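You operate a simulated robot arm through the tools that you are given. There is no shell and no other tool. Be economical: measure what you need, move in short steps, check, and stop when the job is done.

The job below is to be done with a simulated robot arm. You get a single attempt, and the scene is never put back.

TASK
Swap the alarm board in the card rack for the spare in bag 2.
Fine: same slot, pushed home; the old board goes in bag 1; shut the rack bar again.

The check looks at the end state, three seconds after you hand in, the way a careful person would. Anything else that was tipped, shoved, dropped, spilled or broken makes it a failure.

THE ROBOT
A 6-joint arm with a two-finger parallel gripper, fixed in place. Base frame: the origin is at the foot of the arm, x ahead of it, y to its left, z up; the work surface is at about z = 0.808. Units: m, rad, N and s.
With the tool pointing down near the work surface it reaches from about 0.26 to 0.68 m from the base axis. Its first joint turns from -1.152 to 1.152 rad. Payload 2.9 kg.
The tool frame sits at the grasp point between the pads (the TCP): z along the fingers, y along the line on which they close. The tips reach 0.03 m beyond it. The gripper opens to 0.11 m. The fingers are 0.02 m wide and 0.01 m thick; the gripper's body (0.048 by 0.112 m) begins 0.055 m behind the TCP.
Orientation is that of the tool frame in the base frame, as a unit quaternion [x, y, z, w]. With the fingers straight down and closing along the base's y, the tool's x points along the base's -x, its y along +y and its z along -z.

THE INTERFACE
- The arm moves only by the tool jog_arm. Its argument "rows" is a list of rows, each an object (a shift or turn left out is 0, a gripper value left out holds the last) with "slide": the shift along the tool's x, y, z in m, a list of three; "rotation": the turn, a rotation vector about the tool's x, y, z in rad, a list of three; "gripper": the closure, from 0 (fully open) to 1 (shut). In form: [{"slide": [dx, dy, dz], "rotation": [wx, wy, wz], "gripper": gripper}, ...]. A call has 1 to 10 rows; each row shifts and turns the commanded pose from where the row before left it, along the tool's axes as they then stand. A row lasts 0.2 s, in which the tool goes at most 0.05 m and 0.15 rad; a call with a longer step from one row to the next is refused whole, and so is a gripper value outside its range. Where a pose cannot be reached the arm comes as near as it can. A force on the tool above 90 N (or 10 N above the force at the start of the call, whichever is more), or a blocked arm, ends the call early, and 0.2 s more pass. The fingers move at their own pace (about 0.108 m/s each) and stop on an object; they squeeze with about 35 N. The grip force told is the motor's: it shows also when the fingers shut on nothing. Time passes only in rows, and 0.2 s behind the last, so rows that do not move let the fingers close. It gives the time, the measured TCP pose, the force on the tool (base axes), the opening and the grip force at its end, in the units of the frame above (readings bear some noise).
- Cameras (640 x 400 px; columns grow to the right, rows downward): "scene" is fixed at [0.0762, 0.4283, 1.4099]; the picture's right is [-0.79, -0.62, 0.00], its down [-0.32, 0.42, -0.85] and it looks along [0.52, -0.67, -0.53] (base axes); focal length 339 px, centre (320, 200). "wrist" rides on the gripper at [-0.036, 0, -0.057] in the tool frame; the picture's right is [0.00, -1.00, 0.00], its down [0.97, 0.00, -0.24] and it looks along [0.24, 0.00, 0.97] (tool axes); focal length 218 px, centre (320, 200).
- get_image(camera): a new picture of that camera. The clock stands still meanwhile.
- locate(camera, pixels): for up to 12 pixels [column, row] of the newest picture of that camera ("zoom" is the newest enlarged one), the place [x, y, z] in the base frame of the surface seen there, good to about 0.003 m, but the place of the scene camera against the robot may be out by one fixed shift of up to 0.025 m in any direction. The clock stands still meanwhile.
- inspect(camera, box): a new picture of the part [left, top, right, bottom] of that camera's present view, enlarged. The clock stands still meanwhile.
- close_job(): hands the job in; it is judged then, once.

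Go step by step. Measure first, check grasps and placings, and put right what went wrong. The budget is 80 turns and 54 pictures, counting those below and the enlarged ones. Unless the task says otherwise, let go and move clear before handing in, and close with one line.

The tools are called by a JSON object that holds its "fn" and its "kwargs". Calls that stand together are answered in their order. jog_arm: Moves the arm, as the interface text tells. Its arguments: {"type":"object","properties":{"rows":{"type":"array"}},"required":["rows"]} The other tools are called the same way: get_image (camera) takes a picture; locate (camera, pixels) gives the place of the surface under pixels of a picture; inspect (camera, box) takes an enlarged picture of a part of a camera's view; close_job () hands the job in.

At the start:

```text
t: 0.0
tcp_pos: [0.4558, -0.0447, 1.2048]
tool_rot: [0.0, 1.0, 0.0, 0.0]
force: [-0.2, -0.5, -0.7]
gripper_width: 0.1102
grasp_force: 0.0
```

scene: 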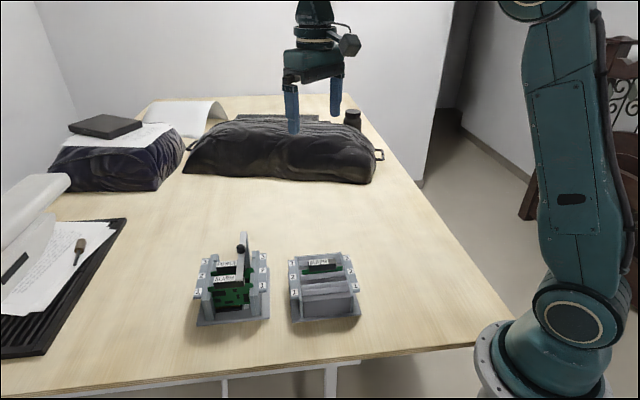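
wrist: 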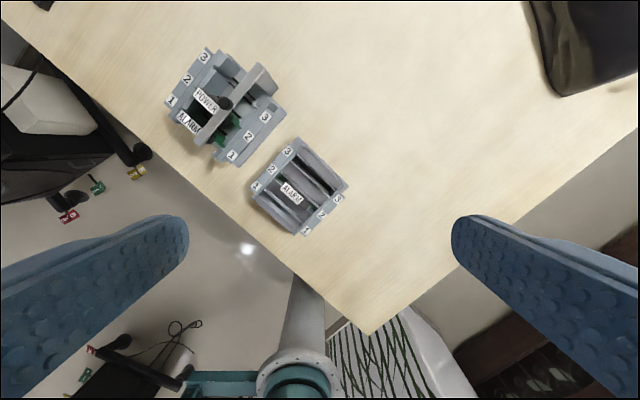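

The pictures show a rack with a bar (scene ~235,280) and a bag rack with three slots (scene ~325,285). I'll enlarge both views to read the details.

{"fn": "inspect", "kwargs": {"camera": "scene", "box": [180, 220, 380, 345]}}

{"fn": "inspect", "kwargs": {"camera": "wrist", "box": [150, 40, 370, 240]}}

```text
3.20 times, centred on (280, 282) of scene
```

zoom: 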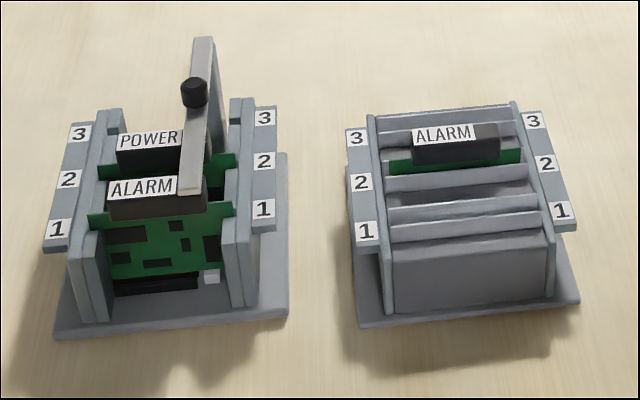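

```text
2.00 times, centred on (260, 140) of wrist
```

zoom: 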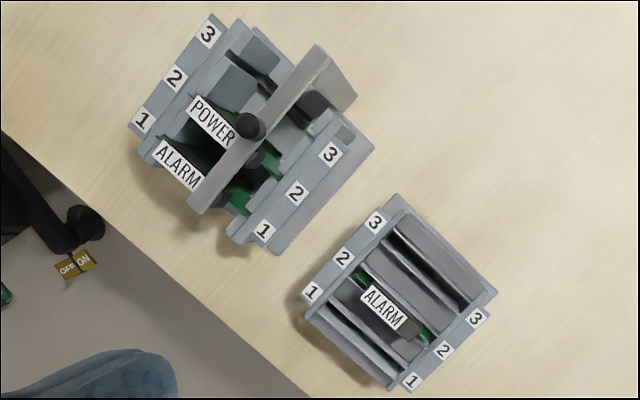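

The bar with a black knob (zoom 250,125) runs over both boards; the spare is in bag 2. I'll locate the key features on the wrist zoom.

{"fn": "locate", "kwargs": {"camera": "zoom", "pixels": [[250, 125], [318, 52], [197, 203], [350, 95], [178, 165], [212, 120], [142, 120], [210, 33], [263, 232], [330, 152], [382, 307], [430, 150]]}}

{"fn": "locate", "kwargs": {"camera": "zoom", "pixels": [[312, 292], [377, 222], [412, 381], [476, 317], [318, 105], [372, 320], [400, 320], [360, 275], [427, 338], [240, 205], [160, 142], [280, 165]]}}

{"fn": "inspect", "kwargs": {"camera": "scene", "box": [190, 225, 275, 330]}}

```text
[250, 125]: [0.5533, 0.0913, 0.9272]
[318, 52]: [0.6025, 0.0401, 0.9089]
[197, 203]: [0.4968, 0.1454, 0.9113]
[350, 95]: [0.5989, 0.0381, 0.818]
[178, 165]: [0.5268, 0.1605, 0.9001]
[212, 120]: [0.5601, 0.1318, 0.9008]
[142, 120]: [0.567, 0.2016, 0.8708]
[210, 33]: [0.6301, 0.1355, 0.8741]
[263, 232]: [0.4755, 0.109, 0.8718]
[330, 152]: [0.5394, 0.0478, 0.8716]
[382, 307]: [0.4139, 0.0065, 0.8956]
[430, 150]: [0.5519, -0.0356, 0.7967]
```

```text
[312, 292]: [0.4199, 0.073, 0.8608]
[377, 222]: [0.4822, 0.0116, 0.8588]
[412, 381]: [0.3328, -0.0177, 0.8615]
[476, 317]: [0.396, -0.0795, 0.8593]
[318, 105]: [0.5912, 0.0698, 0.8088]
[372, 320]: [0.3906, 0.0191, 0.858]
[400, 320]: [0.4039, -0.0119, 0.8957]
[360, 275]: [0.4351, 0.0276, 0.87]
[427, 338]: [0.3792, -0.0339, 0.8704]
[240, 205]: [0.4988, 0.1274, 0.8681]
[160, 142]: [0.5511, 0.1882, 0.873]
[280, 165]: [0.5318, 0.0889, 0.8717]
```

```text
3.81 times, centred on (232, 278) of scene
```

zoom: 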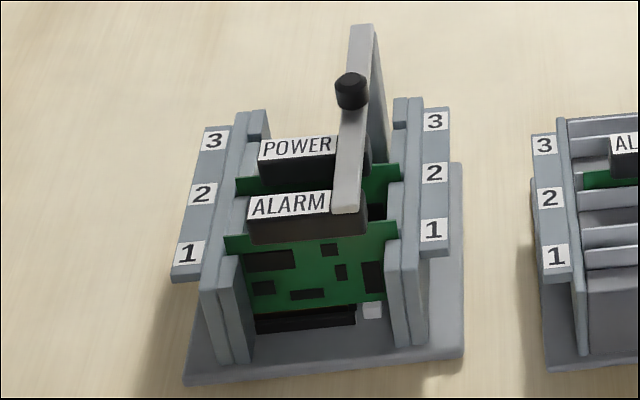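

The rack lies at 45°: boards along (0.707,0.707), slots running along (0.707,-0.707), pitch ≈0.044 m. I need to see how the bar is hinged, so I'll yaw 45° and move the wrist camera behind the rack's slot‑3 side.

{"fn": "jog_arm", "kwargs": {"rows": [{"slide": [0, 0, 0.03], "rotation": [0, 0, -0.1309]}, {"slide": [0, 0, 0.03], "rotation": [0, 0, -0.1309]}, {"slide": [0, 0, 0.03], "rotation": [0, 0, -0.1309]}, {"slide": [0, 0, 0.03], "rotation": [0, 0, -0.1309]}, {"slide": [0, 0, 0.03], "rotation": [0, 0, -0.1309]}, {"slide": [0, 0, 0.03], "rotation": [0, 0, -0.1309]}, {"slide": [-0.0457, -0.0192, 0]}, {"slide": [-0.0457, -0.0192, 0]}, {"slide": [-0.0457, -0.0192, 0]}, {"slide": [-0.0457, -0.0192, 0]}]}}

{"fn": "get_image", "kwargs": {"camera": "wrist"}}

```text
t: 2.2
tcp_pos: [0.6414, 0.0307, 1.0268]
tool_rot: [-0.383, 0.924, 0.001, 0.001]
force: [0.8, -0.2, 0.4]
gripper_width: 0.1101
grasp_force: 0.0
```

```text
48 pictures are left
```

wrist: 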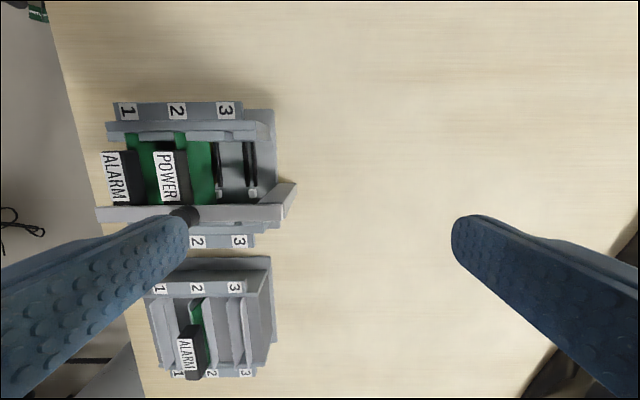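

{"fn": "inspect", "kwargs": {"camera": "wrist", "box": [80, 80, 320, 280]}}

```text
2.00 times, centred on (200, 180) of wrist
```

zoom: 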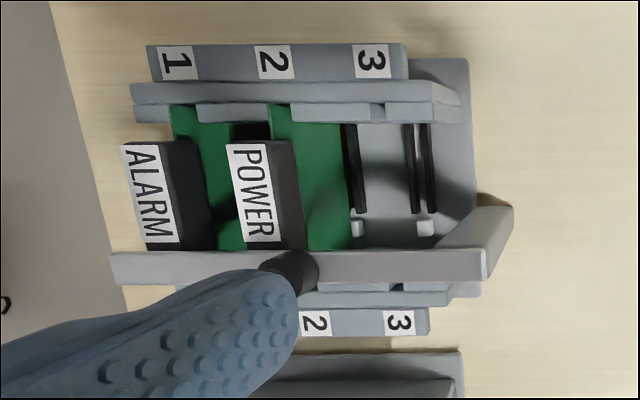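

{"fn": "locate", "kwargs": {"camera": "zoom", "pixels": [[470, 250], [488, 255], [500, 228], [510, 212], [482, 200], [455, 235], [470, 278], [115, 255], [115, 280], [270, 258], [300, 270], [440, 285]]}}

{"fn": "locate", "kwargs": {"camera": "zoom", "pixels": [[122, 147], [155, 142], [150, 245], [178, 242], [190, 190], [228, 147], [265, 240], [300, 200], [280, 145], [240, 90], [300, 110], [325, 180]]}}

```text
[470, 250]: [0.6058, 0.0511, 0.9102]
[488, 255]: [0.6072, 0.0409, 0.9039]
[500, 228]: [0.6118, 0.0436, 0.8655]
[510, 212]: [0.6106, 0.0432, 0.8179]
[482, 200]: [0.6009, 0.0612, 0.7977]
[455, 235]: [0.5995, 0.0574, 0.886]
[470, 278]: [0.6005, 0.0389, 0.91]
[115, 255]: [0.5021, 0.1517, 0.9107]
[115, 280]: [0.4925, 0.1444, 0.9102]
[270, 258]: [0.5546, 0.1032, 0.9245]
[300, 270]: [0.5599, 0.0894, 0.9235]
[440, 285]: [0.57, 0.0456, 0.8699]
```

```text
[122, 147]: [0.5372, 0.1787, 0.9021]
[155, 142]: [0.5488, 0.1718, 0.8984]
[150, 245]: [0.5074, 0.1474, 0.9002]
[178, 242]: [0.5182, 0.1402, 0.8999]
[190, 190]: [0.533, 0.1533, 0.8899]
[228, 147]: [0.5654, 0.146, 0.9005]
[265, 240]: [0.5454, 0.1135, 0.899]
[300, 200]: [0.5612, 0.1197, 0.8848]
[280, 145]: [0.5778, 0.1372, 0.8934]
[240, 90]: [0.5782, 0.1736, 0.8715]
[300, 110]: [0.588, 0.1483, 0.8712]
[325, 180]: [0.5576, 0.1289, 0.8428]
```

The bar (z≈0.91) ends at a vertical leg at ≈(0.609,0.043) going down to base level. I'll look closer at that leg's foot for the hinge.

{"fn": "inspect", "kwargs": {"camera": "wrist", "box": [230, 150, 310, 230]}}

{"fn": "jog_arm", "kwargs": {"rows": [{"slide": [0, -0.03, 0], "rotation": [-0.12, 0, 0]}, {"slide": [0, -0.03, 0], "rotation": [-0.12, 0, 0]}, {"slide": [0, 0, 0], "rotation": [-0.12, 0, 0]}, {"slide": [0, 0, 0], "rotation": [-0.12, 0, 0]}, {"slide": [0, 0, 0], "rotation": [-0.1, 0, 0]}]}}

{"fn": "get_image", "kwargs": {"camera": "wrist"}}

```text
5.00 times, centred on (270, 190) of wrist
```

zoom: 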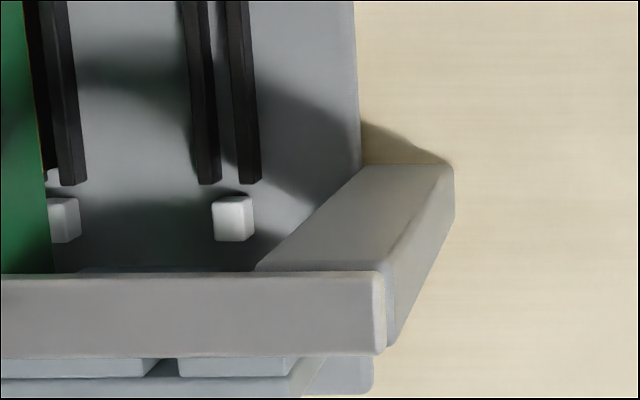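

```text
t: 3.4
tcp_pos: [0.5765, -0.0478, 1.0173]
tool_rot: [-0.375, 0.898, 0.217, -0.076]
force: [0.0, -0.4, 0.0]
gripper_width: 0.1101
grasp_force: 0.1
out of reach, approached as far as the arm can: row 1, 2, 3, 4, 5
```

```text
45 pictures are left
```

wrist: 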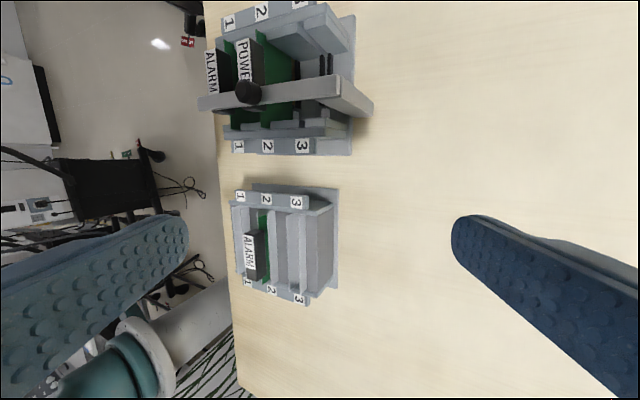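

{"fn": "inspect", "kwargs": {"camera": "wrist", "box": [190, 0, 390, 160]}}

```text
2.50 times, centred on (290, 80) of wrist
```

zoom: 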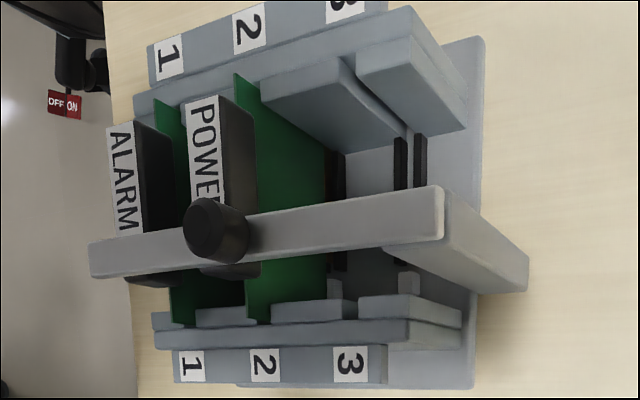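

The bar sits on a fixed post at the base's back edge (zoom 440,215) and has a knob (zoom 215,230). I'll measure the knob and bar here, then level the tool.

{"fn": "locate", "kwargs": {"camera": "zoom", "pixels": [[203, 228], [190, 215], [222, 230], [204, 205], [204, 252], [150, 238], [150, 265], [150, 277], [340, 210], [340, 235], [245, 235], [435, 225]]}}

{"fn": "jog_arm", "kwargs": {"rows": [{"rotation": [0.12, 0, 0]}, {"rotation": [0.12, 0, 0]}, {"rotation": [0.12, 0, 0]}, {"slide": [0, 0.03, 0], "rotation": [0.12, 0, 0]}, {"slide": [0, 0.03, 0], "rotation": [0.1, 0, 0]}, {"slide": [0, 0, 0]}]}}

```text
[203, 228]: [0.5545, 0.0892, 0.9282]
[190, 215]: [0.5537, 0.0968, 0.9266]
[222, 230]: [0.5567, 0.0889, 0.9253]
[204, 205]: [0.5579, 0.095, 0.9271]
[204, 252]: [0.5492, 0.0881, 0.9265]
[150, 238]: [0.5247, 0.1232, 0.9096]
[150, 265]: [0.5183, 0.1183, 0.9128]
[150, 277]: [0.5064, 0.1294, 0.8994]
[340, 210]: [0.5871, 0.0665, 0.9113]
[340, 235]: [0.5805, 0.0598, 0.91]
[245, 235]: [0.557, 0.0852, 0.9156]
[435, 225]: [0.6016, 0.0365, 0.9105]
```

```text
t: 4.8
tcp_pos: [0.6162, -0.01, 1.0573]
tool_rot: [-0.382, 0.922, -0.049, 0.032]
force: [0.4, 0.6, -0.2]
gripper_width: 0.11
grasp_force: 0.1
out of reach, approached as far as the arm can: row 3, 4, 5
```

The tool is ~0.115 rad off vertical. I'll correct that and move above the knob (0.5543, 0.0925, top 0.928).

{"fn": "jog_arm", "kwargs": {"rows": [{"slide": [-0.0286, 0.03, 0]}, {"rotation": [-0.115, 0.021, 0]}, {"slide": [0, 0.043, 0]}, {"slide": [0, 0.043, 0]}, {"slide": [0, 0, 0.03], "gripper": 0.55}, {"slide": [0, 0, 0.03]}]}}

{"fn": "get_image", "kwargs": {"camera": "wrist"}}

```text
t: 6.2
tcp_pos: [0.5992, 0.1016, 1.0147]
tool_rot: [-0.382, 0.924, 0.0, 0.0]
force: [0.0, 0.3, -0.4]
gripper_width: 0.0492
grasp_force: 0.0
out of reach, approached as far as the arm can: row 3, 4, 5, 6
```

```text
43 pictures are left
```

wrist: 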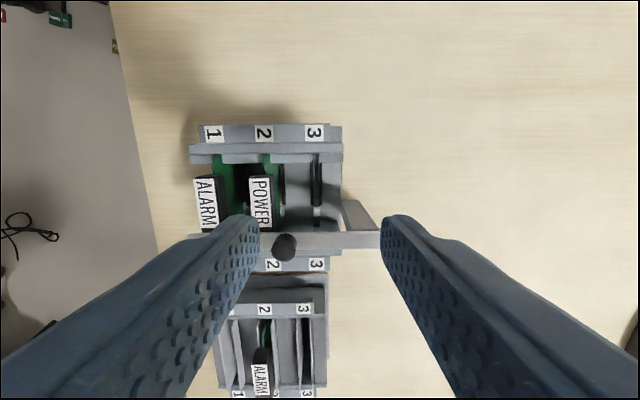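

{"fn": "jog_arm", "kwargs": {"rows": [{"slide": [0, 0, 0]}]}}

```text
t: 6.6
tcp_pos: [0.5993, 0.1004, 1.0153]
tool_rot: [-0.382, 0.924, 0.001, 0.0]
force: [0.1, 0.0, 0.6]
gripper_width: 0.0497
grasp_force: 0.1
```

Stable now. Move over the knob and down to z≈0.97 (tips 0.94, still above the knob).

{"fn": "jog_arm", "kwargs": {"rows": [{"slide": [0.0375, 0.0262, 0]}, {"slide": [0, 0, 0.022]}, {"slide": [0, 0, 0.022]}]}}

{"fn": "get_image", "kwargs": {"camera": "wrist"}}

```text
t: 7.4
tcp_pos: [0.6077, 0.1033, 0.9886]
tool_rot: [-0.382, 0.924, 0.0, 0.001]
force: [0.4, -0.9, -0.6]
gripper_width: 0.0495
grasp_force: 0.1
out of reach, approached as far as the arm can: row 1, 2, 3
```

```text
42 pictures are left
```

wrist: 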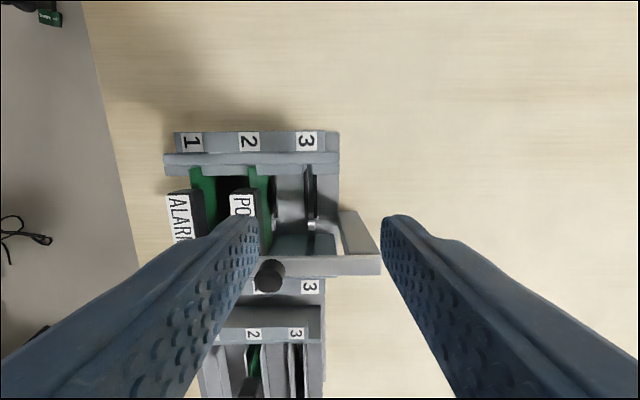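

The arm refuses targets that should be easy, so it may be in an awkward joint configuration. I'll look at the scene.

{"fn": "get_image", "kwargs": {"camera": "scene"}}

```text
41 pictures are left
```

scene: 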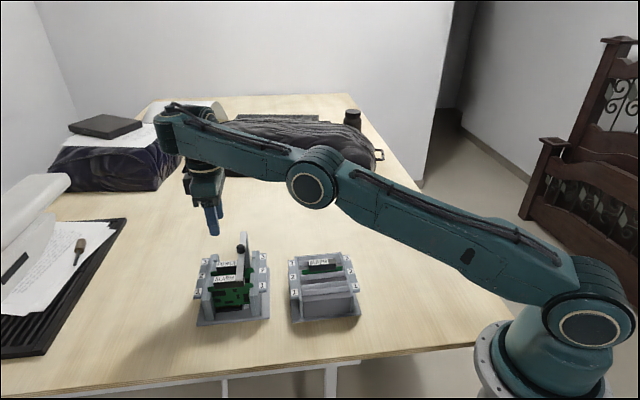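

The arm looks stretched nearly straight (elbow at scene 312,175). I'll try pulling it straight inward in small steps.

{"fn": "jog_arm", "kwargs": {"rows": [{"slide": [0.007, 0.007, -0.005]}, {"slide": [0.007, 0.007, -0.005]}, {"slide": [0.007, 0.007, -0.005]}, {"slide": [0.007, 0.007, -0.005]}, {"slide": [0.007, 0.007, -0.005]}, {"slide": [0.007, 0.007, -0.005]}]}}

```text
t: 8.8
tcp_pos: [0.5902, 0.11, 1.0346]
tool_rot: [-0.381, 0.924, 0.0, 0.0]
force: [0.1, 0.1, -0.5]
gripper_width: 0.0497
grasp_force: 0.0
out of reach, approached as far as the arm can: row 1, 2, 3, 4, 5, 6
```

Only an arc about the shoulder is reachable, so the elbow seems stuck on the wrong side of straight. I'll stretch outward at this safe height to bring the elbow through straight, then pull back in.

{"fn": "jog_arm", "kwargs": {"rows": [{"slide": [-0.02, -0.02, 0]}, {"slide": [-0.03, -0.03, 0]}, {"slide": [-0.03, -0.03, 0]}, {"slide": [-0.03, -0.03, 0]}]}}

```text
t: 9.8
tcp_pos: [0.6528, 0.1024, 1.0265]
tool_rot: [-0.383, 0.924, 0.0, 0.001]
force: [0.0, 0.7, -0.3]
gripper_width: 0.0494
grasp_force: 0.1
out of reach, approached as far as the arm can: row 2, 3, 4
```

{"fn": "jog_arm", "kwargs": {"rows": [{"slide": [0.025, 0.025, 0]}, {"slide": [0.025, 0.025, 0]}, {"slide": [0.025, 0.025, 0]}, {"slide": [0.02, 0.02, 0]}]}}

```text
t: 10.8
tcp_pos: [0.5214, 0.102, 1.0259]
tool_rot: [-0.382, 0.924, 0.001, 0.002]
force: [-0.9, -0.4, 0.9]
gripper_width: 0.0495
grasp_force: 0.0
```

The elbow is free again. Now over the knob, to z≈0.975.

{"fn": "jog_arm", "kwargs": {"rows": [{"slide": [-0.0165, -0.03, 0]}, {"slide": [0, 0, 0.025]}, {"slide": [0, 0, 0.025]}, {"slide": [0, 0, 0]}]}}

{"fn": "get_image", "kwargs": {"camera": "wrist"}}

```text
t: 11.8
tcp_pos: [0.5516, 0.0932, 0.9776]
tool_rot: [-0.383, 0.924, 0.0, 0.001]
force: [-0.5, 0.2, 1.1]
gripper_width: 0.0496
grasp_force: 0.0
```

```text
40 pictures are left
```

wrist: 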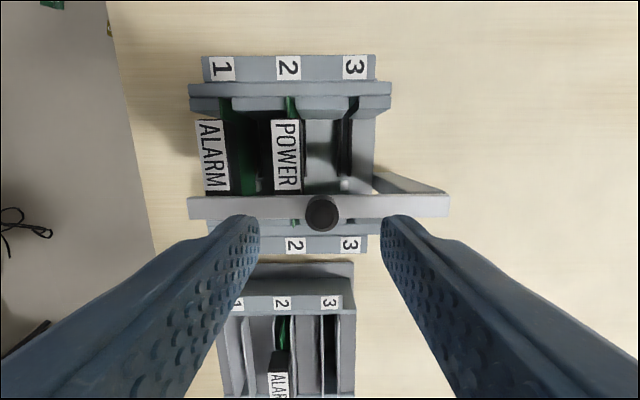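

{"fn": "locate", "kwargs": {"camera": "wrist", "pixels": [[322, 210], [306, 212], [337, 212], [322, 197], [322, 226], [250, 200], [250, 215], [400, 198], [400, 214]]}}

```text
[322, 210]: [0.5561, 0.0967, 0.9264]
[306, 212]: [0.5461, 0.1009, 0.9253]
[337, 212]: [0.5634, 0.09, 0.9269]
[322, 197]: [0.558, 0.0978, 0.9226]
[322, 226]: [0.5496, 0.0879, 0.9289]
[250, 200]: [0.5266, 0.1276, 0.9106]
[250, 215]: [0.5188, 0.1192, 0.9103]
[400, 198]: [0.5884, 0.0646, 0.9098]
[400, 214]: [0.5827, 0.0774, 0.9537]
```

Knob centre ≈(0.5547,0.095). Centre on it, descend to z≈0.945 (tips just above the bar at 0.911), and close.

{"fn": "jog_arm", "kwargs": {"rows": [{"slide": [-0.0035, -0.001, 0.017]}, {"slide": [0, 0, 0.0165]}, {"gripper": 1}, {}, {}]}}

{"fn": "get_image", "kwargs": {"camera": "wrist"}}

```text
t: 13.0
tcp_pos: [0.5545, 0.0952, 0.9454]
tool_rot: [-0.382, 0.924, 0.0, 0.002]
force: [3.1, -3.6, 0.0]
gripper_width: 0.017
grasp_force: 34.5
```

```text
39 pictures are left
```

wrist: 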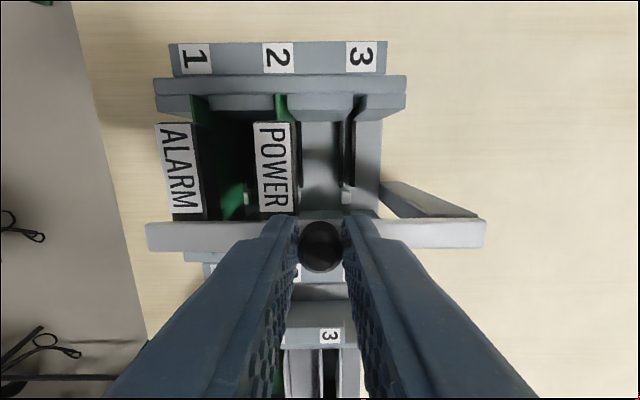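

Knob gripped (width 0.017). Test a small sideways move, 4 mm toward the bag rack, and read the force.

{"fn": "jog_arm", "kwargs": {"rows": [{"slide": [0.002, 0, 0]}, {"slide": [0.002, 0, 0]}, {}]}}

{"fn": "get_image", "kwargs": {"camera": "wrist"}}

```text
t: 13.8
tcp_pos: [0.5526, 0.093, 0.9447]
tool_rot: [-0.382, 0.924, 0.0, 0.003]
force: [5.6, -0.3, 13.8]
gripper_width: 0.0171
grasp_force: 34.9
```

```text
38 pictures are left
```

wrist: 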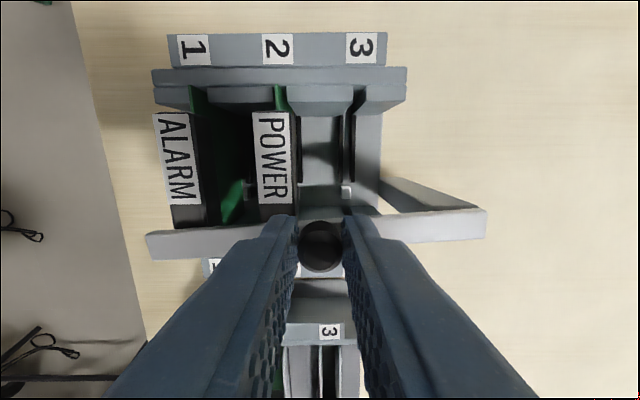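

The bar swung (its left end dropped, right end rose in the picture), so it pivots about a vertical pin at the post and opens toward −u. I'll follow the arc (R≈0.067) for the first half.

{"fn": "jog_arm", "kwargs": {"rows": [{"slide": [0.00998, -0.00115, -0.0005]}, {"slide": [0.00969, -0.00263, 0]}, {"slide": [0.00919, -0.00405, 0]}, {"slide": [0.00848, -0.00537, 0]}, {"slide": [0.00758, -0.00659, 0]}, {}]}}

{"fn": "get_image", "kwargs": {"camera": "wrist"}}

```text
t: 15.2
tcp_pos: [0.5324, 0.0463, 0.945]
tool_rot: [-0.383, 0.924, 0.0, 0.001]
force: [12.2, 2.5, 2.4]
gripper_width: 0.0172
grasp_force: 35.2
```

```text
37 pictures are left
```

wrist: 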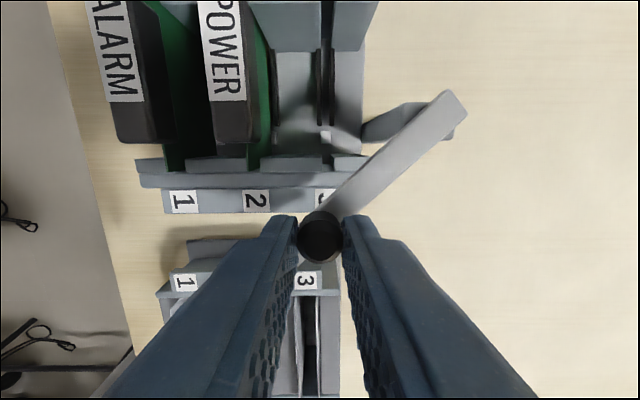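

The bar is at ~45° now, force modest. Continue the rest of the arc.

{"fn": "jog_arm", "kwargs": {"rows": [{"slide": [0.00651, -0.00764, 0]}, {"slide": [0.00529, -0.00853, 0]}, {"slide": [0.00397, -0.00923, 0]}, {"slide": [0.00254, -0.00972, 0]}, {"slide": [0.00092, -0.00731, 0]}, {}]}}

{"fn": "get_image", "kwargs": {"camera": "scene"}}

```text
t: 16.6
tcp_pos: [0.548, 0.0027, 0.9432]
tool_rot: [-0.381, 0.925, -0.001, 0.0]
force: [-6.5, -0.6, -0.3]
gripper_width: 0.017
grasp_force: 34.9
```

```text
36 pictures are left
```

scene: 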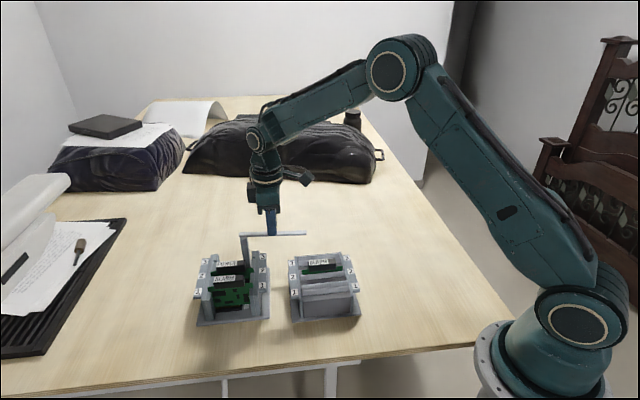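

Bar is open at ~90°, clear of both racks. Release, rise, and move above the alarm board in slot 1.

{"fn": "jog_arm", "kwargs": {"rows": [{"gripper": 0.6}, {}, {"slide": [0, 0, -0.04]}, {"slide": [0, 0, -0.045]}, {"slide": [-0.03, 0.035, 0]}, {"slide": [-0.03, 0.035, 0]}, {"slide": [-0.03, 0.035, 0]}, {"slide": [0, 0.03, 0]}, {}]}}

{"fn": "get_image", "kwargs": {"camera": "wrist"}}

```text
t: 18.6
tcp_pos: [0.5169, 0.1618, 1.0306]
tool_rot: [-0.382, 0.924, 0.0, 0.001]
force: [-0.2, 0.3, 0.0]
gripper_width: 0.044
grasp_force: 0.1
```

```text
35 pictures are left
```

wrist: 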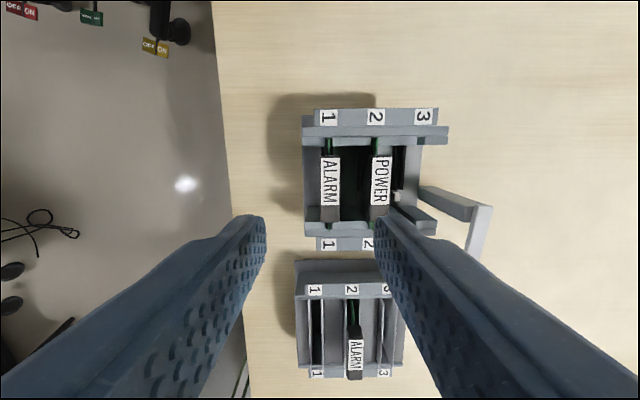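

{"fn": "inspect", "kwargs": {"camera": "wrist", "box": [280, 100, 440, 250]}}

{"fn": "locate", "kwargs": {"camera": "wrist", "pixels": [[323, 158], [338, 158], [322, 205], [338, 206], [322, 222], [338, 222], [330, 185], [381, 180], [329, 117], [329, 242], [330, 140], [331, 228]]}}

```text
2.67 times, centred on (360, 175) of wrist
```

zoom: 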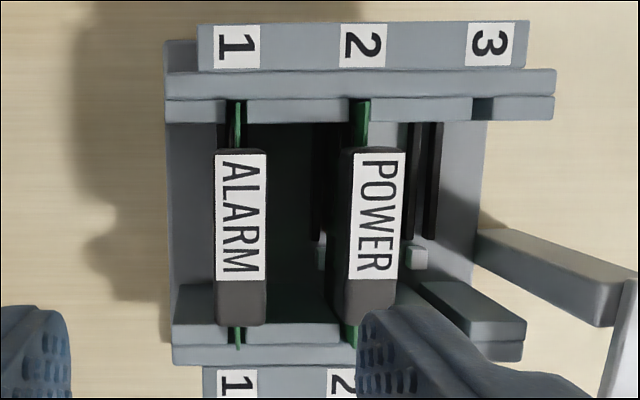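

```text
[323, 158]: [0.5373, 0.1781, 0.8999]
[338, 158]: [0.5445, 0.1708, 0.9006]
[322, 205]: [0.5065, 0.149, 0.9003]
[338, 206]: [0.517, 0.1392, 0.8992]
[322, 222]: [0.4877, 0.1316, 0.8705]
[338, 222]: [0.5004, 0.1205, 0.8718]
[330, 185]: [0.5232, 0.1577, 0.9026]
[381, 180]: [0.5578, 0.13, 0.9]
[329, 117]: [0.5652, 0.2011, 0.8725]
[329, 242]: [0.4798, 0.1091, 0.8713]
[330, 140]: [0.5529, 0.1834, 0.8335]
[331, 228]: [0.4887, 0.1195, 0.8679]
```

Alarm handle centre is at (u,s)=(0.478,0.260), i.e. ≈(0.5216,0.1543), top 0.900. Align, narrow to 0.036 and descend to z≈0.935 for a check.

{"fn": "jog_arm", "kwargs": {"rows": [{"slide": [0.002, -0.0087, 0], "gripper": 0.67}, {"slide": [0, 0, 0.032]}, {"slide": [0, 0, 0.032]}, {"slide": [0, 0, 0.03]}, {}]}}

{"fn": "get_image", "kwargs": {"camera": "wrist"}}

```text
t: 19.8
tcp_pos: [0.5227, 0.1543, 0.935]
tool_rot: [-0.382, 0.924, 0.0, 0.0]
force: [-1.0, 0.5, -0.3]
gripper_width: 0.0363
grasp_force: 0.1
```

```text
33 pictures are left
```

wrist: 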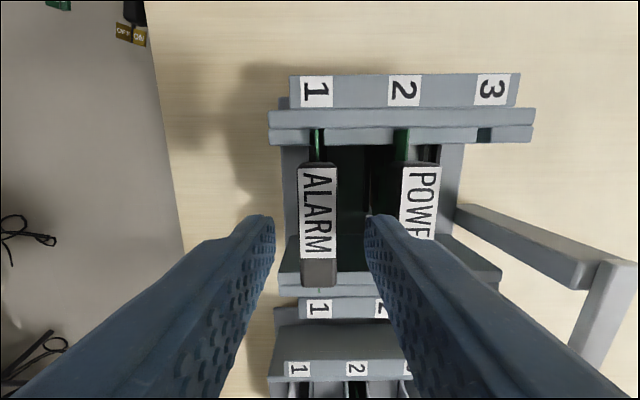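

The handle (299–337) is centred between the tips (275, 365), with POWER clear. Descend to 0.906 and close.

{"fn": "jog_arm", "kwargs": {"rows": [{"slide": [0, 0, 0.015]}, {"slide": [0, 0, 0.014]}, {"gripper": 1}, {}, {}]}}

{"fn": "get_image", "kwargs": {"camera": "wrist"}}

```text
t: 21.0
tcp_pos: [0.5213, 0.1544, 0.9048]
tool_rot: [-0.382, 0.924, 0.001, 0.001]
force: [-0.1, -2.3, -1.8]
gripper_width: 0.0168
grasp_force: 35.1
```

```text
32 pictures are left
```

wrist: 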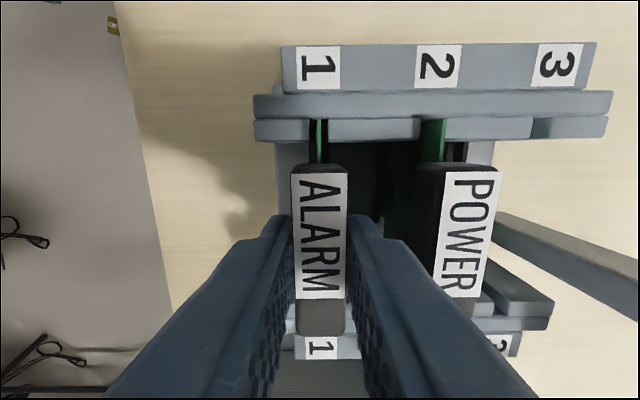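

Gripped at width 0.0168. Lift slowly first.

{"fn": "jog_arm", "kwargs": {"rows": [{"slide": [0, 0, -0.004]}, {"slide": [0, 0, -0.006]}, {"slide": [0, 0, -0.01]}, {"slide": [0, 0, -0.015]}, {}]}}

```text
t: 22.2
tcp_pos: [0.5222, 0.1529, 0.9416]
tool_rot: [-0.383, 0.924, 0.001, 0.0]
force: [-0.6, 0.7, -0.4]
gripper_width: 0.0169
grasp_force: 34.9
```

{"fn": "jog_arm", "kwargs": {"rows": [{"slide": [0, 0, -0.02]}, {"slide": [0, 0, -0.025]}, {"slide": [0, 0, -0.03]}, {"slide": [0, 0, -0.03]}, {}]}}

{"fn": "get_image", "kwargs": {"camera": "scene"}}

{"fn": "get_image", "kwargs": {"camera": "wrist"}}

```text
t: 23.4
tcp_pos: [0.5229, 0.1536, 1.0473]
tool_rot: [-0.381, 0.924, -0.001, 0.001]
force: [0.0, -0.2, 0.1]
gripper_width: 0.0167
grasp_force: 34.8
```

```text
31 pictures are left
```

scene: 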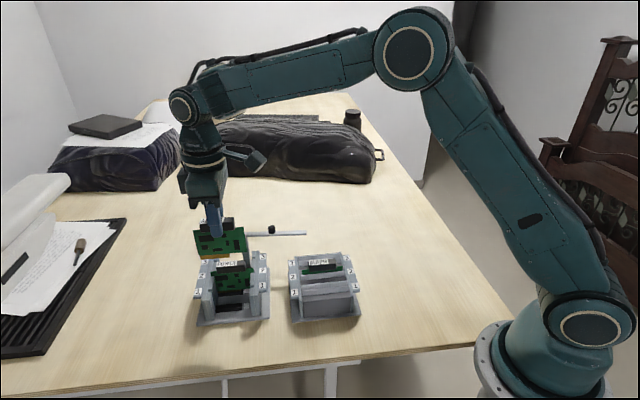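

```text
30 pictures are left
```

wrist: 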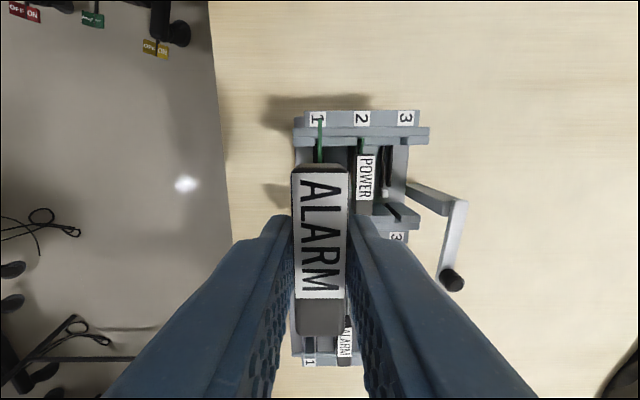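

The old board is free of the rack and POWER is undisturbed. Move over bag 1 at this height and look.

{"fn": "jog_arm", "kwargs": {"rows": [{"slide": [0.048, 0.0032, 0]}, {"slide": [0.048, 0.0032, 0]}, {"slide": [0.048, 0.0032, 0]}, {"slide": [0.048, 0.0032, 0]}, {}]}}

{"fn": "get_image", "kwargs": {"camera": "wrist"}}

```text
t: 24.6
tcp_pos: [0.3773, 0.0274, 1.0459]
tool_rot: [-0.382, 0.924, 0.0, 0.001]
force: [0.6, 0.5, -0.7]
gripper_width: 0.0168
grasp_force: 35.0
```

```text
29 pictures are left
```

wrist: 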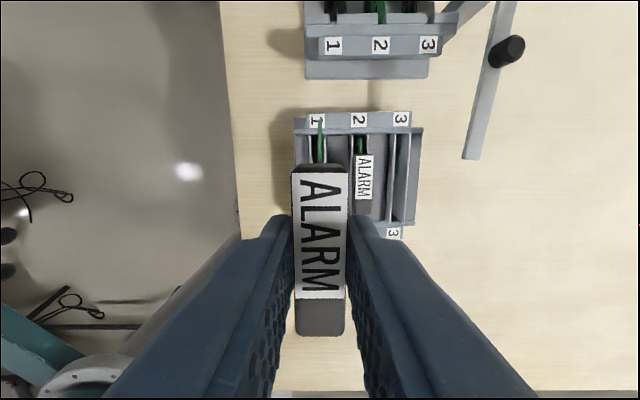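

{"fn": "inspect", "kwargs": {"camera": "wrist", "box": [280, 95, 440, 255]}}

{"fn": "locate", "kwargs": {"camera": "wrist", "pixels": [[317, 121], [359, 121], [400, 119], [394, 233], [363, 178], [357, 158], [371, 158], [364, 210], [330, 150], [309, 150], [352, 150], [361, 143]]}}

```text
2.50 times, centred on (360, 175) of wrist
```

zoom: 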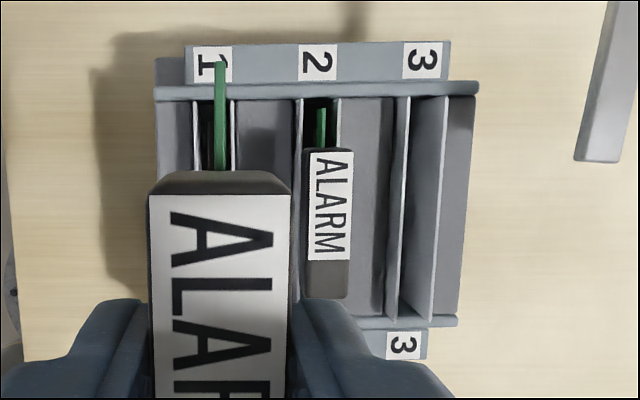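

```text
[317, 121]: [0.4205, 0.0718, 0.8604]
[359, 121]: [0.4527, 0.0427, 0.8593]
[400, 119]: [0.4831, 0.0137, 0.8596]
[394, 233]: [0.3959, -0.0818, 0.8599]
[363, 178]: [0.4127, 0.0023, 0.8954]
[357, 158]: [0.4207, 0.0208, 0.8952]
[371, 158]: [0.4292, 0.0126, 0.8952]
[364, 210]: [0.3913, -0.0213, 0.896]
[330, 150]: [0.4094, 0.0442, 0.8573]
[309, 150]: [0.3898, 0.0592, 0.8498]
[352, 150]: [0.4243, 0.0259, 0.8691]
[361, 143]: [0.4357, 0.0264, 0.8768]
```

Bag 1's slot centre is at s≈0.2463, 1 mm left of the board; u matches the spare's handle centre (≈0.286). Shift 1 mm and lower until the board's bottom nears the slot mouth.

{"fn": "jog_arm", "kwargs": {"rows": [{"slide": [0, 0.001, 0.02]}, {"slide": [0, 0, 0.03]}, {"slide": [0, 0, 0.03]}, {}]}}

{"fn": "inspect", "kwargs": {"camera": "wrist", "box": [260, 60, 440, 240]}}

{"fn": "inspect", "kwargs": {"camera": "scene", "box": [240, 200, 400, 330]}}

```text
t: 25.6
tcp_pos: [0.3767, 0.0273, 0.966]
tool_rot: [-0.382, 0.924, 0.0, 0.001]
force: [0.3, 0.0, -0.2]
gripper_width: 0.0168
grasp_force: 35.3
```

```text
2.22 times, centred on (350, 150) of wrist
```

zoom: 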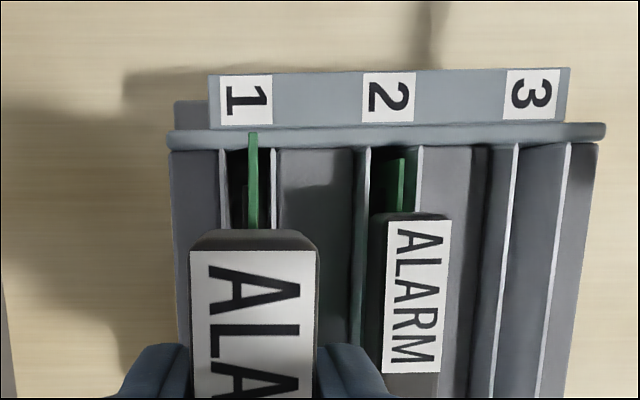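

```text
3.08 times, centred on (320, 265) of scene
```

zoom: 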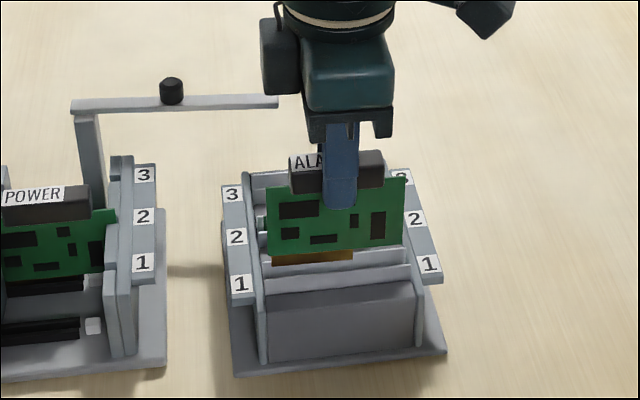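

The board hangs centred over bag 1's gap between dividers (zoom 222 and 275). Lower gently, watching force.

{"fn": "jog_arm", "kwargs": {"rows": [{"slide": [0, 0, 0.012]}, {"slide": [0, 0, 0.012]}, {"slide": [0, 0, 0.012]}, {}]}}

{"fn": "inspect", "kwargs": {"camera": "wrist", "box": [260, 60, 440, 240]}}

```text
t: 26.6
tcp_pos: [0.3747, 0.0271, 0.9305]
tool_rot: [-0.382, 0.924, -0.001, 0.001]
force: [0.0, -0.7, -0.6]
gripper_width: 0.0169
grasp_force: 35.3
```

```text
2.22 times, centred on (350, 150) of wrist
```

zoom: 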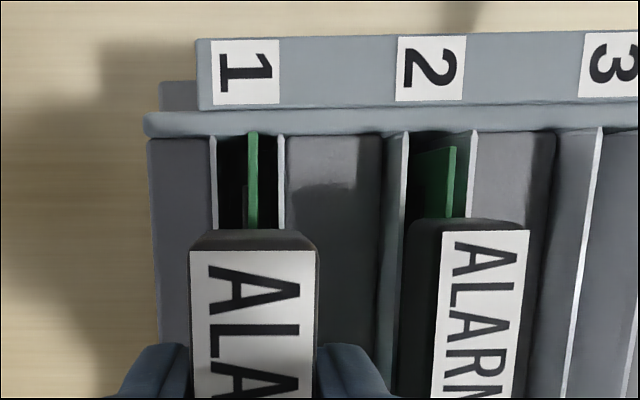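

Still no contact. Lower the remaining ~30 mm.

{"fn": "jog_arm", "kwargs": {"rows": [{"slide": [0, 0, 0.01]}, {"slide": [0, 0, 0.01]}, {"slide": [0, 0, 0.006]}, {"slide": [0, 0, 0.003]}, {}]}}

{"fn": "get_image", "kwargs": {"camera": "wrist"}}

```text
t: 27.8
tcp_pos: [0.3758, 0.028, 0.9017]
tool_rot: [-0.382, 0.924, 0.001, 0.001]
force: [-0.2, 0.9, -0.3]
gripper_width: 0.0169
grasp_force: 35.0
```

```text
24 pictures are left
```

wrist: 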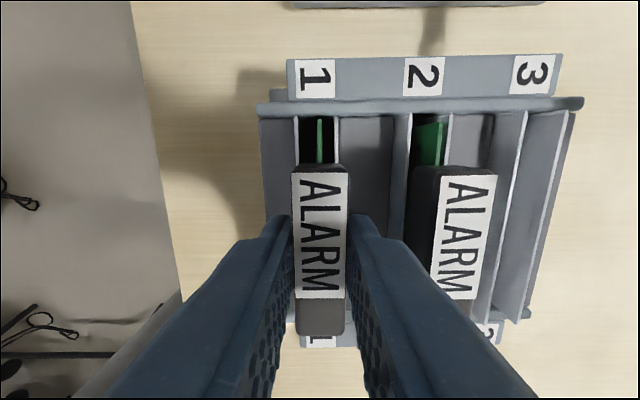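

{"fn": "locate", "kwargs": {"camera": "wrist", "pixels": [[320, 230], [320, 315], [465, 200], [460, 250], [320, 180]]}}

{"fn": "jog_arm", "kwargs": {"rows": [{"slide": [0, 0, 0.002]}, {"slide": [0, 0, 0.002]}, {}]}}

```text
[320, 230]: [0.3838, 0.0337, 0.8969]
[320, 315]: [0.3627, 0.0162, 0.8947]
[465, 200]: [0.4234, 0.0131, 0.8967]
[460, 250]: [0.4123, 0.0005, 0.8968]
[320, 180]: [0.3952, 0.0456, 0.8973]
```

```text
t: 28.6
tcp_pos: [0.3768, 0.0287, 0.9]
tool_rot: [-0.382, 0.924, -0.002, 0.004]
force: [-8.9, -5.5, 56.8]
gripper_width: 0.0169
grasp_force: 34.4
```

Force up of 57 N shows the board is on the bag floor. Ease off, release, and rise.

{"fn": "jog_arm", "kwargs": {"rows": [{"slide": [0, 0, -0.0025]}, {"gripper": 0.67}, {}, {"slide": [0, 0, -0.02]}, {"slide": [0, 0, -0.03]}, {"slide": [0, -0.0439, -0.01]}, {}]}}

{"fn": "get_image", "kwargs": {"camera": "wrist"}}

```text
t: 30.2
tcp_pos: [0.4069, -0.0007, 0.9625]
tool_rot: [-0.383, 0.924, 0.001, 0.001]
force: [-0.7, 0.4, -0.1]
gripper_width: 0.0362
grasp_force: 0.1
```

```text
23 pictures are left
```

wrist: 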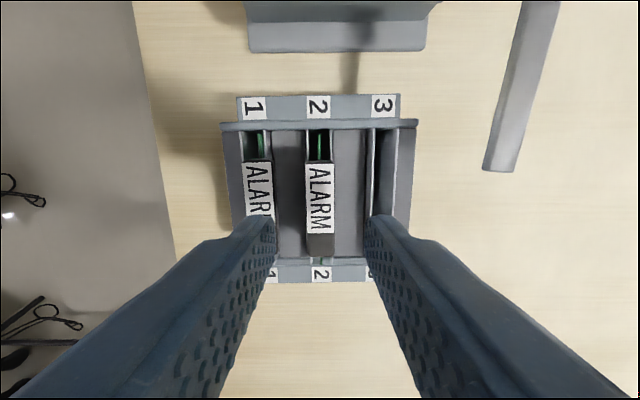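

Old board sits in bag 1. The spare's handle (305–335) is centred between the tips. Check positions before descending.

{"fn": "locate", "kwargs": {"camera": "wrist", "pixels": [[307, 170], [333, 170], [307, 235], [333, 235], [320, 160], [320, 232], [257, 170], [320, 245]]}}

```text
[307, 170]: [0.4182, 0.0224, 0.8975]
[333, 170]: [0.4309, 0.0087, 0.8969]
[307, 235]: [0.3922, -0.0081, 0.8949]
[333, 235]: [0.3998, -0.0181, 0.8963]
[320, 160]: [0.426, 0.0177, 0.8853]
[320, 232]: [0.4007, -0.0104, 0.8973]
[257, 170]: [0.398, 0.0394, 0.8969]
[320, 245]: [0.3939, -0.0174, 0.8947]
```

{"fn": "jog_arm", "kwargs": {"rows": [{"slide": [0, -0.0006, 0.02]}, {"slide": [0, 0, 0.022]}, {"slide": [0, 0, 0.0195]}, {}]}}

{"fn": "get_image", "kwargs": {"camera": "wrist"}}

```text
t: 31.2
tcp_pos: [0.4078, -0.0025, 0.8981]
tool_rot: [-0.382, 0.924, 0.001, 0.001]
force: [-0.1, -0.6, -0.6]
gripper_width: 0.0366
grasp_force: 0.0
```

```text
22 pictures are left
```

wrist: 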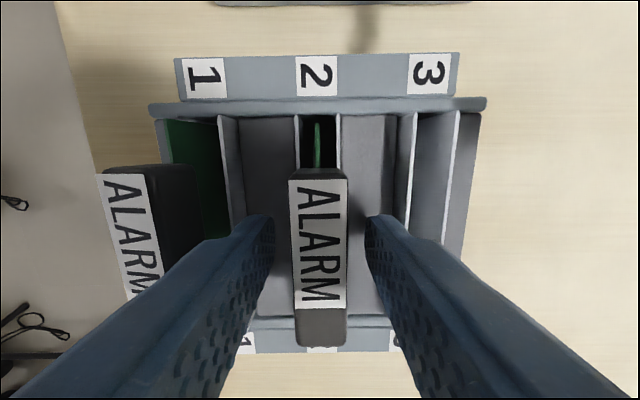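

The handle sits ~2 mm lower in view than the old one did when gripped; shift 2 mm to match, then close.

{"fn": "jog_arm", "kwargs": {"rows": [{"slide": [0.0022, 0, -0.002]}, {"gripper": 1}, {}, {}]}}

{"fn": "jog_arm", "kwargs": {"rows": [{"slide": [0, 0, -0.006]}, {"slide": [0, 0, -0.012]}, {"slide": [0, 0, -0.02]}, {"slide": [0, 0, -0.03]}, {"slide": [0, 0, -0.04]}, {"slide": [0, 0, -0.037]}, {}]}}

{"fn": "get_image", "kwargs": {"camera": "wrist"}}

```text
t: 32.2
tcp_pos: [0.4054, -0.0036, 0.9001]
tool_rot: [-0.382, 0.924, 0.0, 0.001]
force: [0.3, -0.2, 0.6]
gripper_width: 0.0169
grasp_force: 34.4
```

```text
t: 33.8
tcp_pos: [0.4046, -0.0035, 1.0466]
tool_rot: [-0.382, 0.924, 0.0, 0.0]
force: [-0.2, -0.9, -0.6]
gripper_width: 0.0169
grasp_force: 35.1
```

```text
21 pictures are left
```

wrist: 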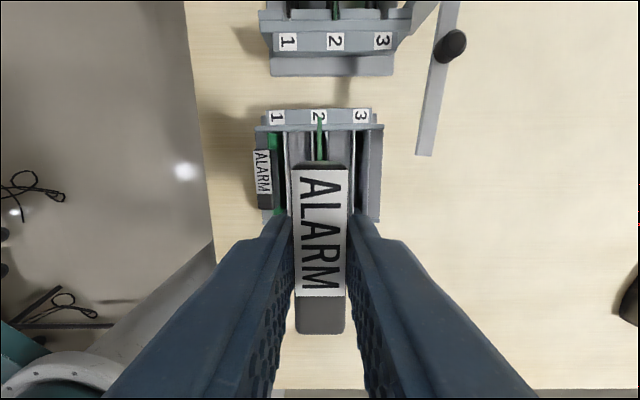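

Spare is held identically to how the old one was. Carry it to above slot 1 of the rack.

{"fn": "jog_arm", "kwargs": {"rows": [{"slide": [-0.0389, 0.0057, 0]}, {"slide": [-0.0389, 0.0057, 0]}, {"slide": [-0.0389, 0.0057, 0]}, {"slide": [-0.0389, 0.0057, 0]}, {"slide": [-0.0389, 0.0057, 0]}, {}, {}]}}

{"fn": "inspect", "kwargs": {"camera": "wrist", "box": [260, 80, 440, 260]}}

```text
t: 35.4
tcp_pos: [0.5217, 0.1553, 1.0447]
tool_rot: [-0.382, 0.924, 0.001, 0.001]
force: [0.0, 0.5, 0.0]
gripper_width: 0.017
grasp_force: 35.0
```

```text
2.22 times, centred on (350, 170) of wrist
```

zoom: 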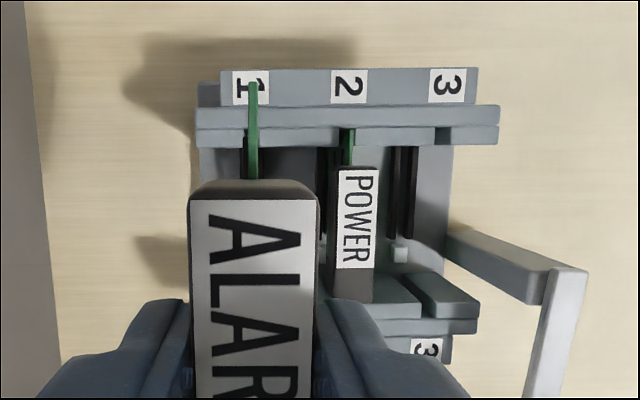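

Alignment matches the picture when the old board was lifted out. Lower until the board's bottom is just above the guides and inspect.

{"fn": "jog_arm", "kwargs": {"rows": [{"slide": [0, -0.0005, 0.03]}, {"slide": [0, 0, 0.03]}, {"slide": [0, 0, 0.022]}, {}, {}]}}

{"fn": "inspect", "kwargs": {"camera": "wrist", "box": [270, 60, 370, 180]}}

{"fn": "inspect", "kwargs": {"camera": "scene", "box": [180, 210, 290, 330]}}

```text
t: 36.6
tcp_pos: [0.5227, 0.153, 0.9643]
tool_rot: [-0.382, 0.924, 0.0, 0.001]
force: [0.0, -0.2, 0.2]
gripper_width: 0.017
grasp_force: 34.7
```

```text
3.33 times, centred on (320, 120) of wrist
```

zoom: 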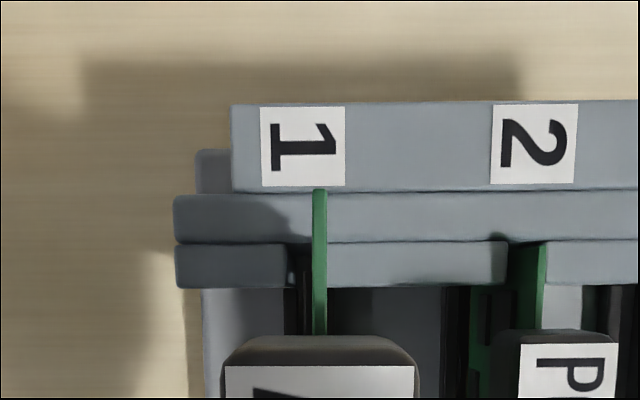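

```text
3.33 times, centred on (235, 270) of scene
```

zoom: 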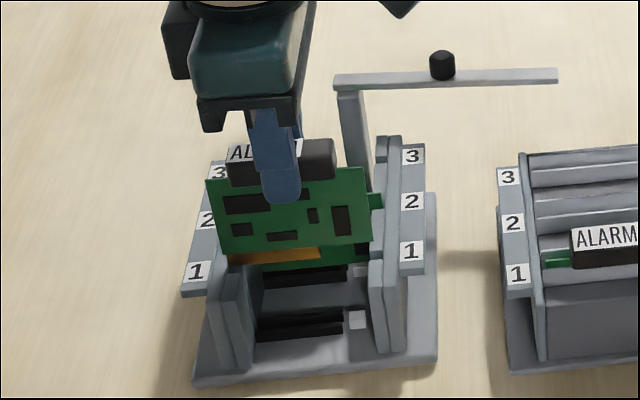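

The board is ~2 mm right of the groove centre (zoom 294–328 versus board at 320; TCP s=0.2614 versus 0.2594 seated). Shift 2 mm back and recheck.

{"fn": "jog_arm", "kwargs": {"rows": [{"slide": [0, 0.002, 0.003]}, {}, {}]}}

{"fn": "inspect", "kwargs": {"camera": "wrist", "box": [270, 60, 370, 180]}}

```text
t: 37.4
tcp_pos: [0.5225, 0.1564, 0.9622]
tool_rot: [-0.382, 0.924, 0.0, 0.001]
force: [0.4, -0.7, -1.2]
gripper_width: 0.017
grasp_force: 34.8
```

```text
3.33 times, centred on (320, 120) of wrist
```

zoom: 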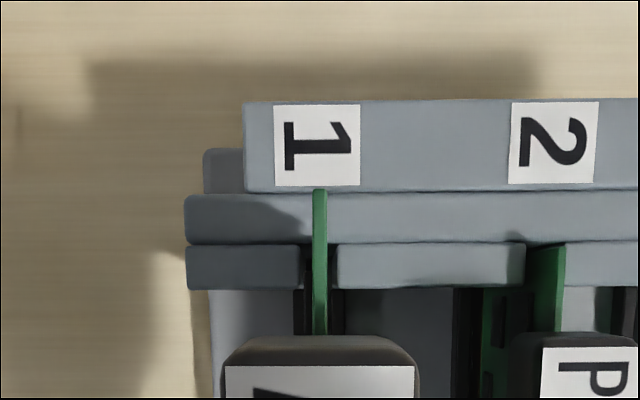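

The groove (301–337) is now centred on the board (312–328). Lower into the guides.

{"fn": "jog_arm", "kwargs": {"rows": [{"slide": [0, 0, 0.008]}, {"slide": [0, 0, 0.01]}, {"slide": [0, 0, 0.01]}, {"slide": [0, 0, 0.01]}, {"slide": [0, 0, 0.008]}, {}]}}

{"fn": "inspect", "kwargs": {"camera": "wrist", "box": [260, 30, 400, 190]}}

```text
t: 38.1
tcp_pos: [0.5244, 0.151, 0.9534]
tool_rot: [-0.379, 0.925, -0.002, 0.007]
force: [-12.0, -7.2, 17.2]
gripper_width: 0.0184
grasp_force: 35.0
stopped in row 3: the force on the tool passed its limit (the readings are from after the stop); the commanded pose is now the measured one
```

```text
2.50 times, centred on (330, 110) of wrist
```

zoom: 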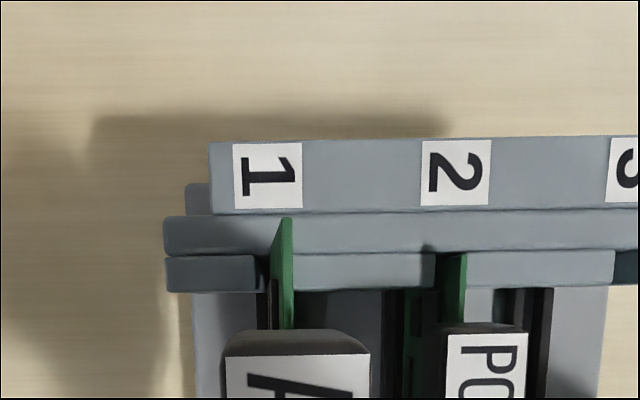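

The board touched the guide tops (force toward −u), meaning it was ~2 mm too far +u. Back up and look at the board's pose in the grip.

{"fn": "jog_arm", "kwargs": {"rows": [{"slide": [0, 0, -0.012]}, {}, {}]}}

{"fn": "get_image", "kwargs": {"camera": "wrist"}}

{"fn": "inspect", "kwargs": {"camera": "scene", "box": [180, 210, 290, 330]}}

```text
t: 38.9
tcp_pos: [0.5248, 0.1526, 0.9634]
tool_rot: [-0.379, 0.925, -0.002, 0.007]
force: [-9.4, -5.5, -3.0]
gripper_width: 0.0174
grasp_force: 35.2
```

```text
15 pictures are left
```

wrist: 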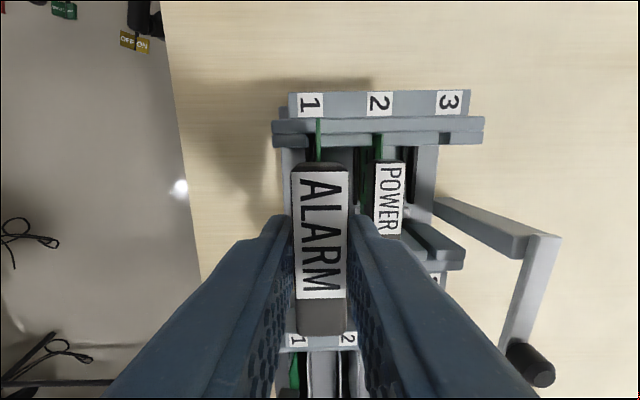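

```text
3.33 times, centred on (235, 270) of scene
```

zoom: 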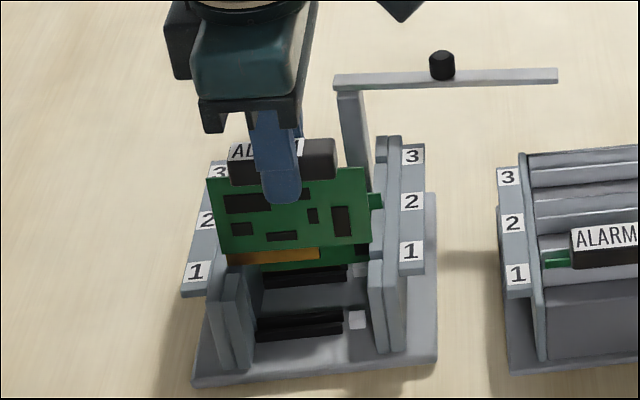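

A residual force of ~10 N along −u remains; raise a bit more to be fully clear and read again.

{"fn": "jog_arm", "kwargs": {"rows": [{"slide": [0, 0, -0.012]}, {}, {}, {}]}}

```text
t: 39.9
tcp_pos: [0.5255, 0.1525, 0.9753]
tool_rot: [-0.378, 0.926, -0.002, 0.008]
force: [-0.2, 0.4, -0.9]
gripper_width: 0.0172
grasp_force: 35.1
```

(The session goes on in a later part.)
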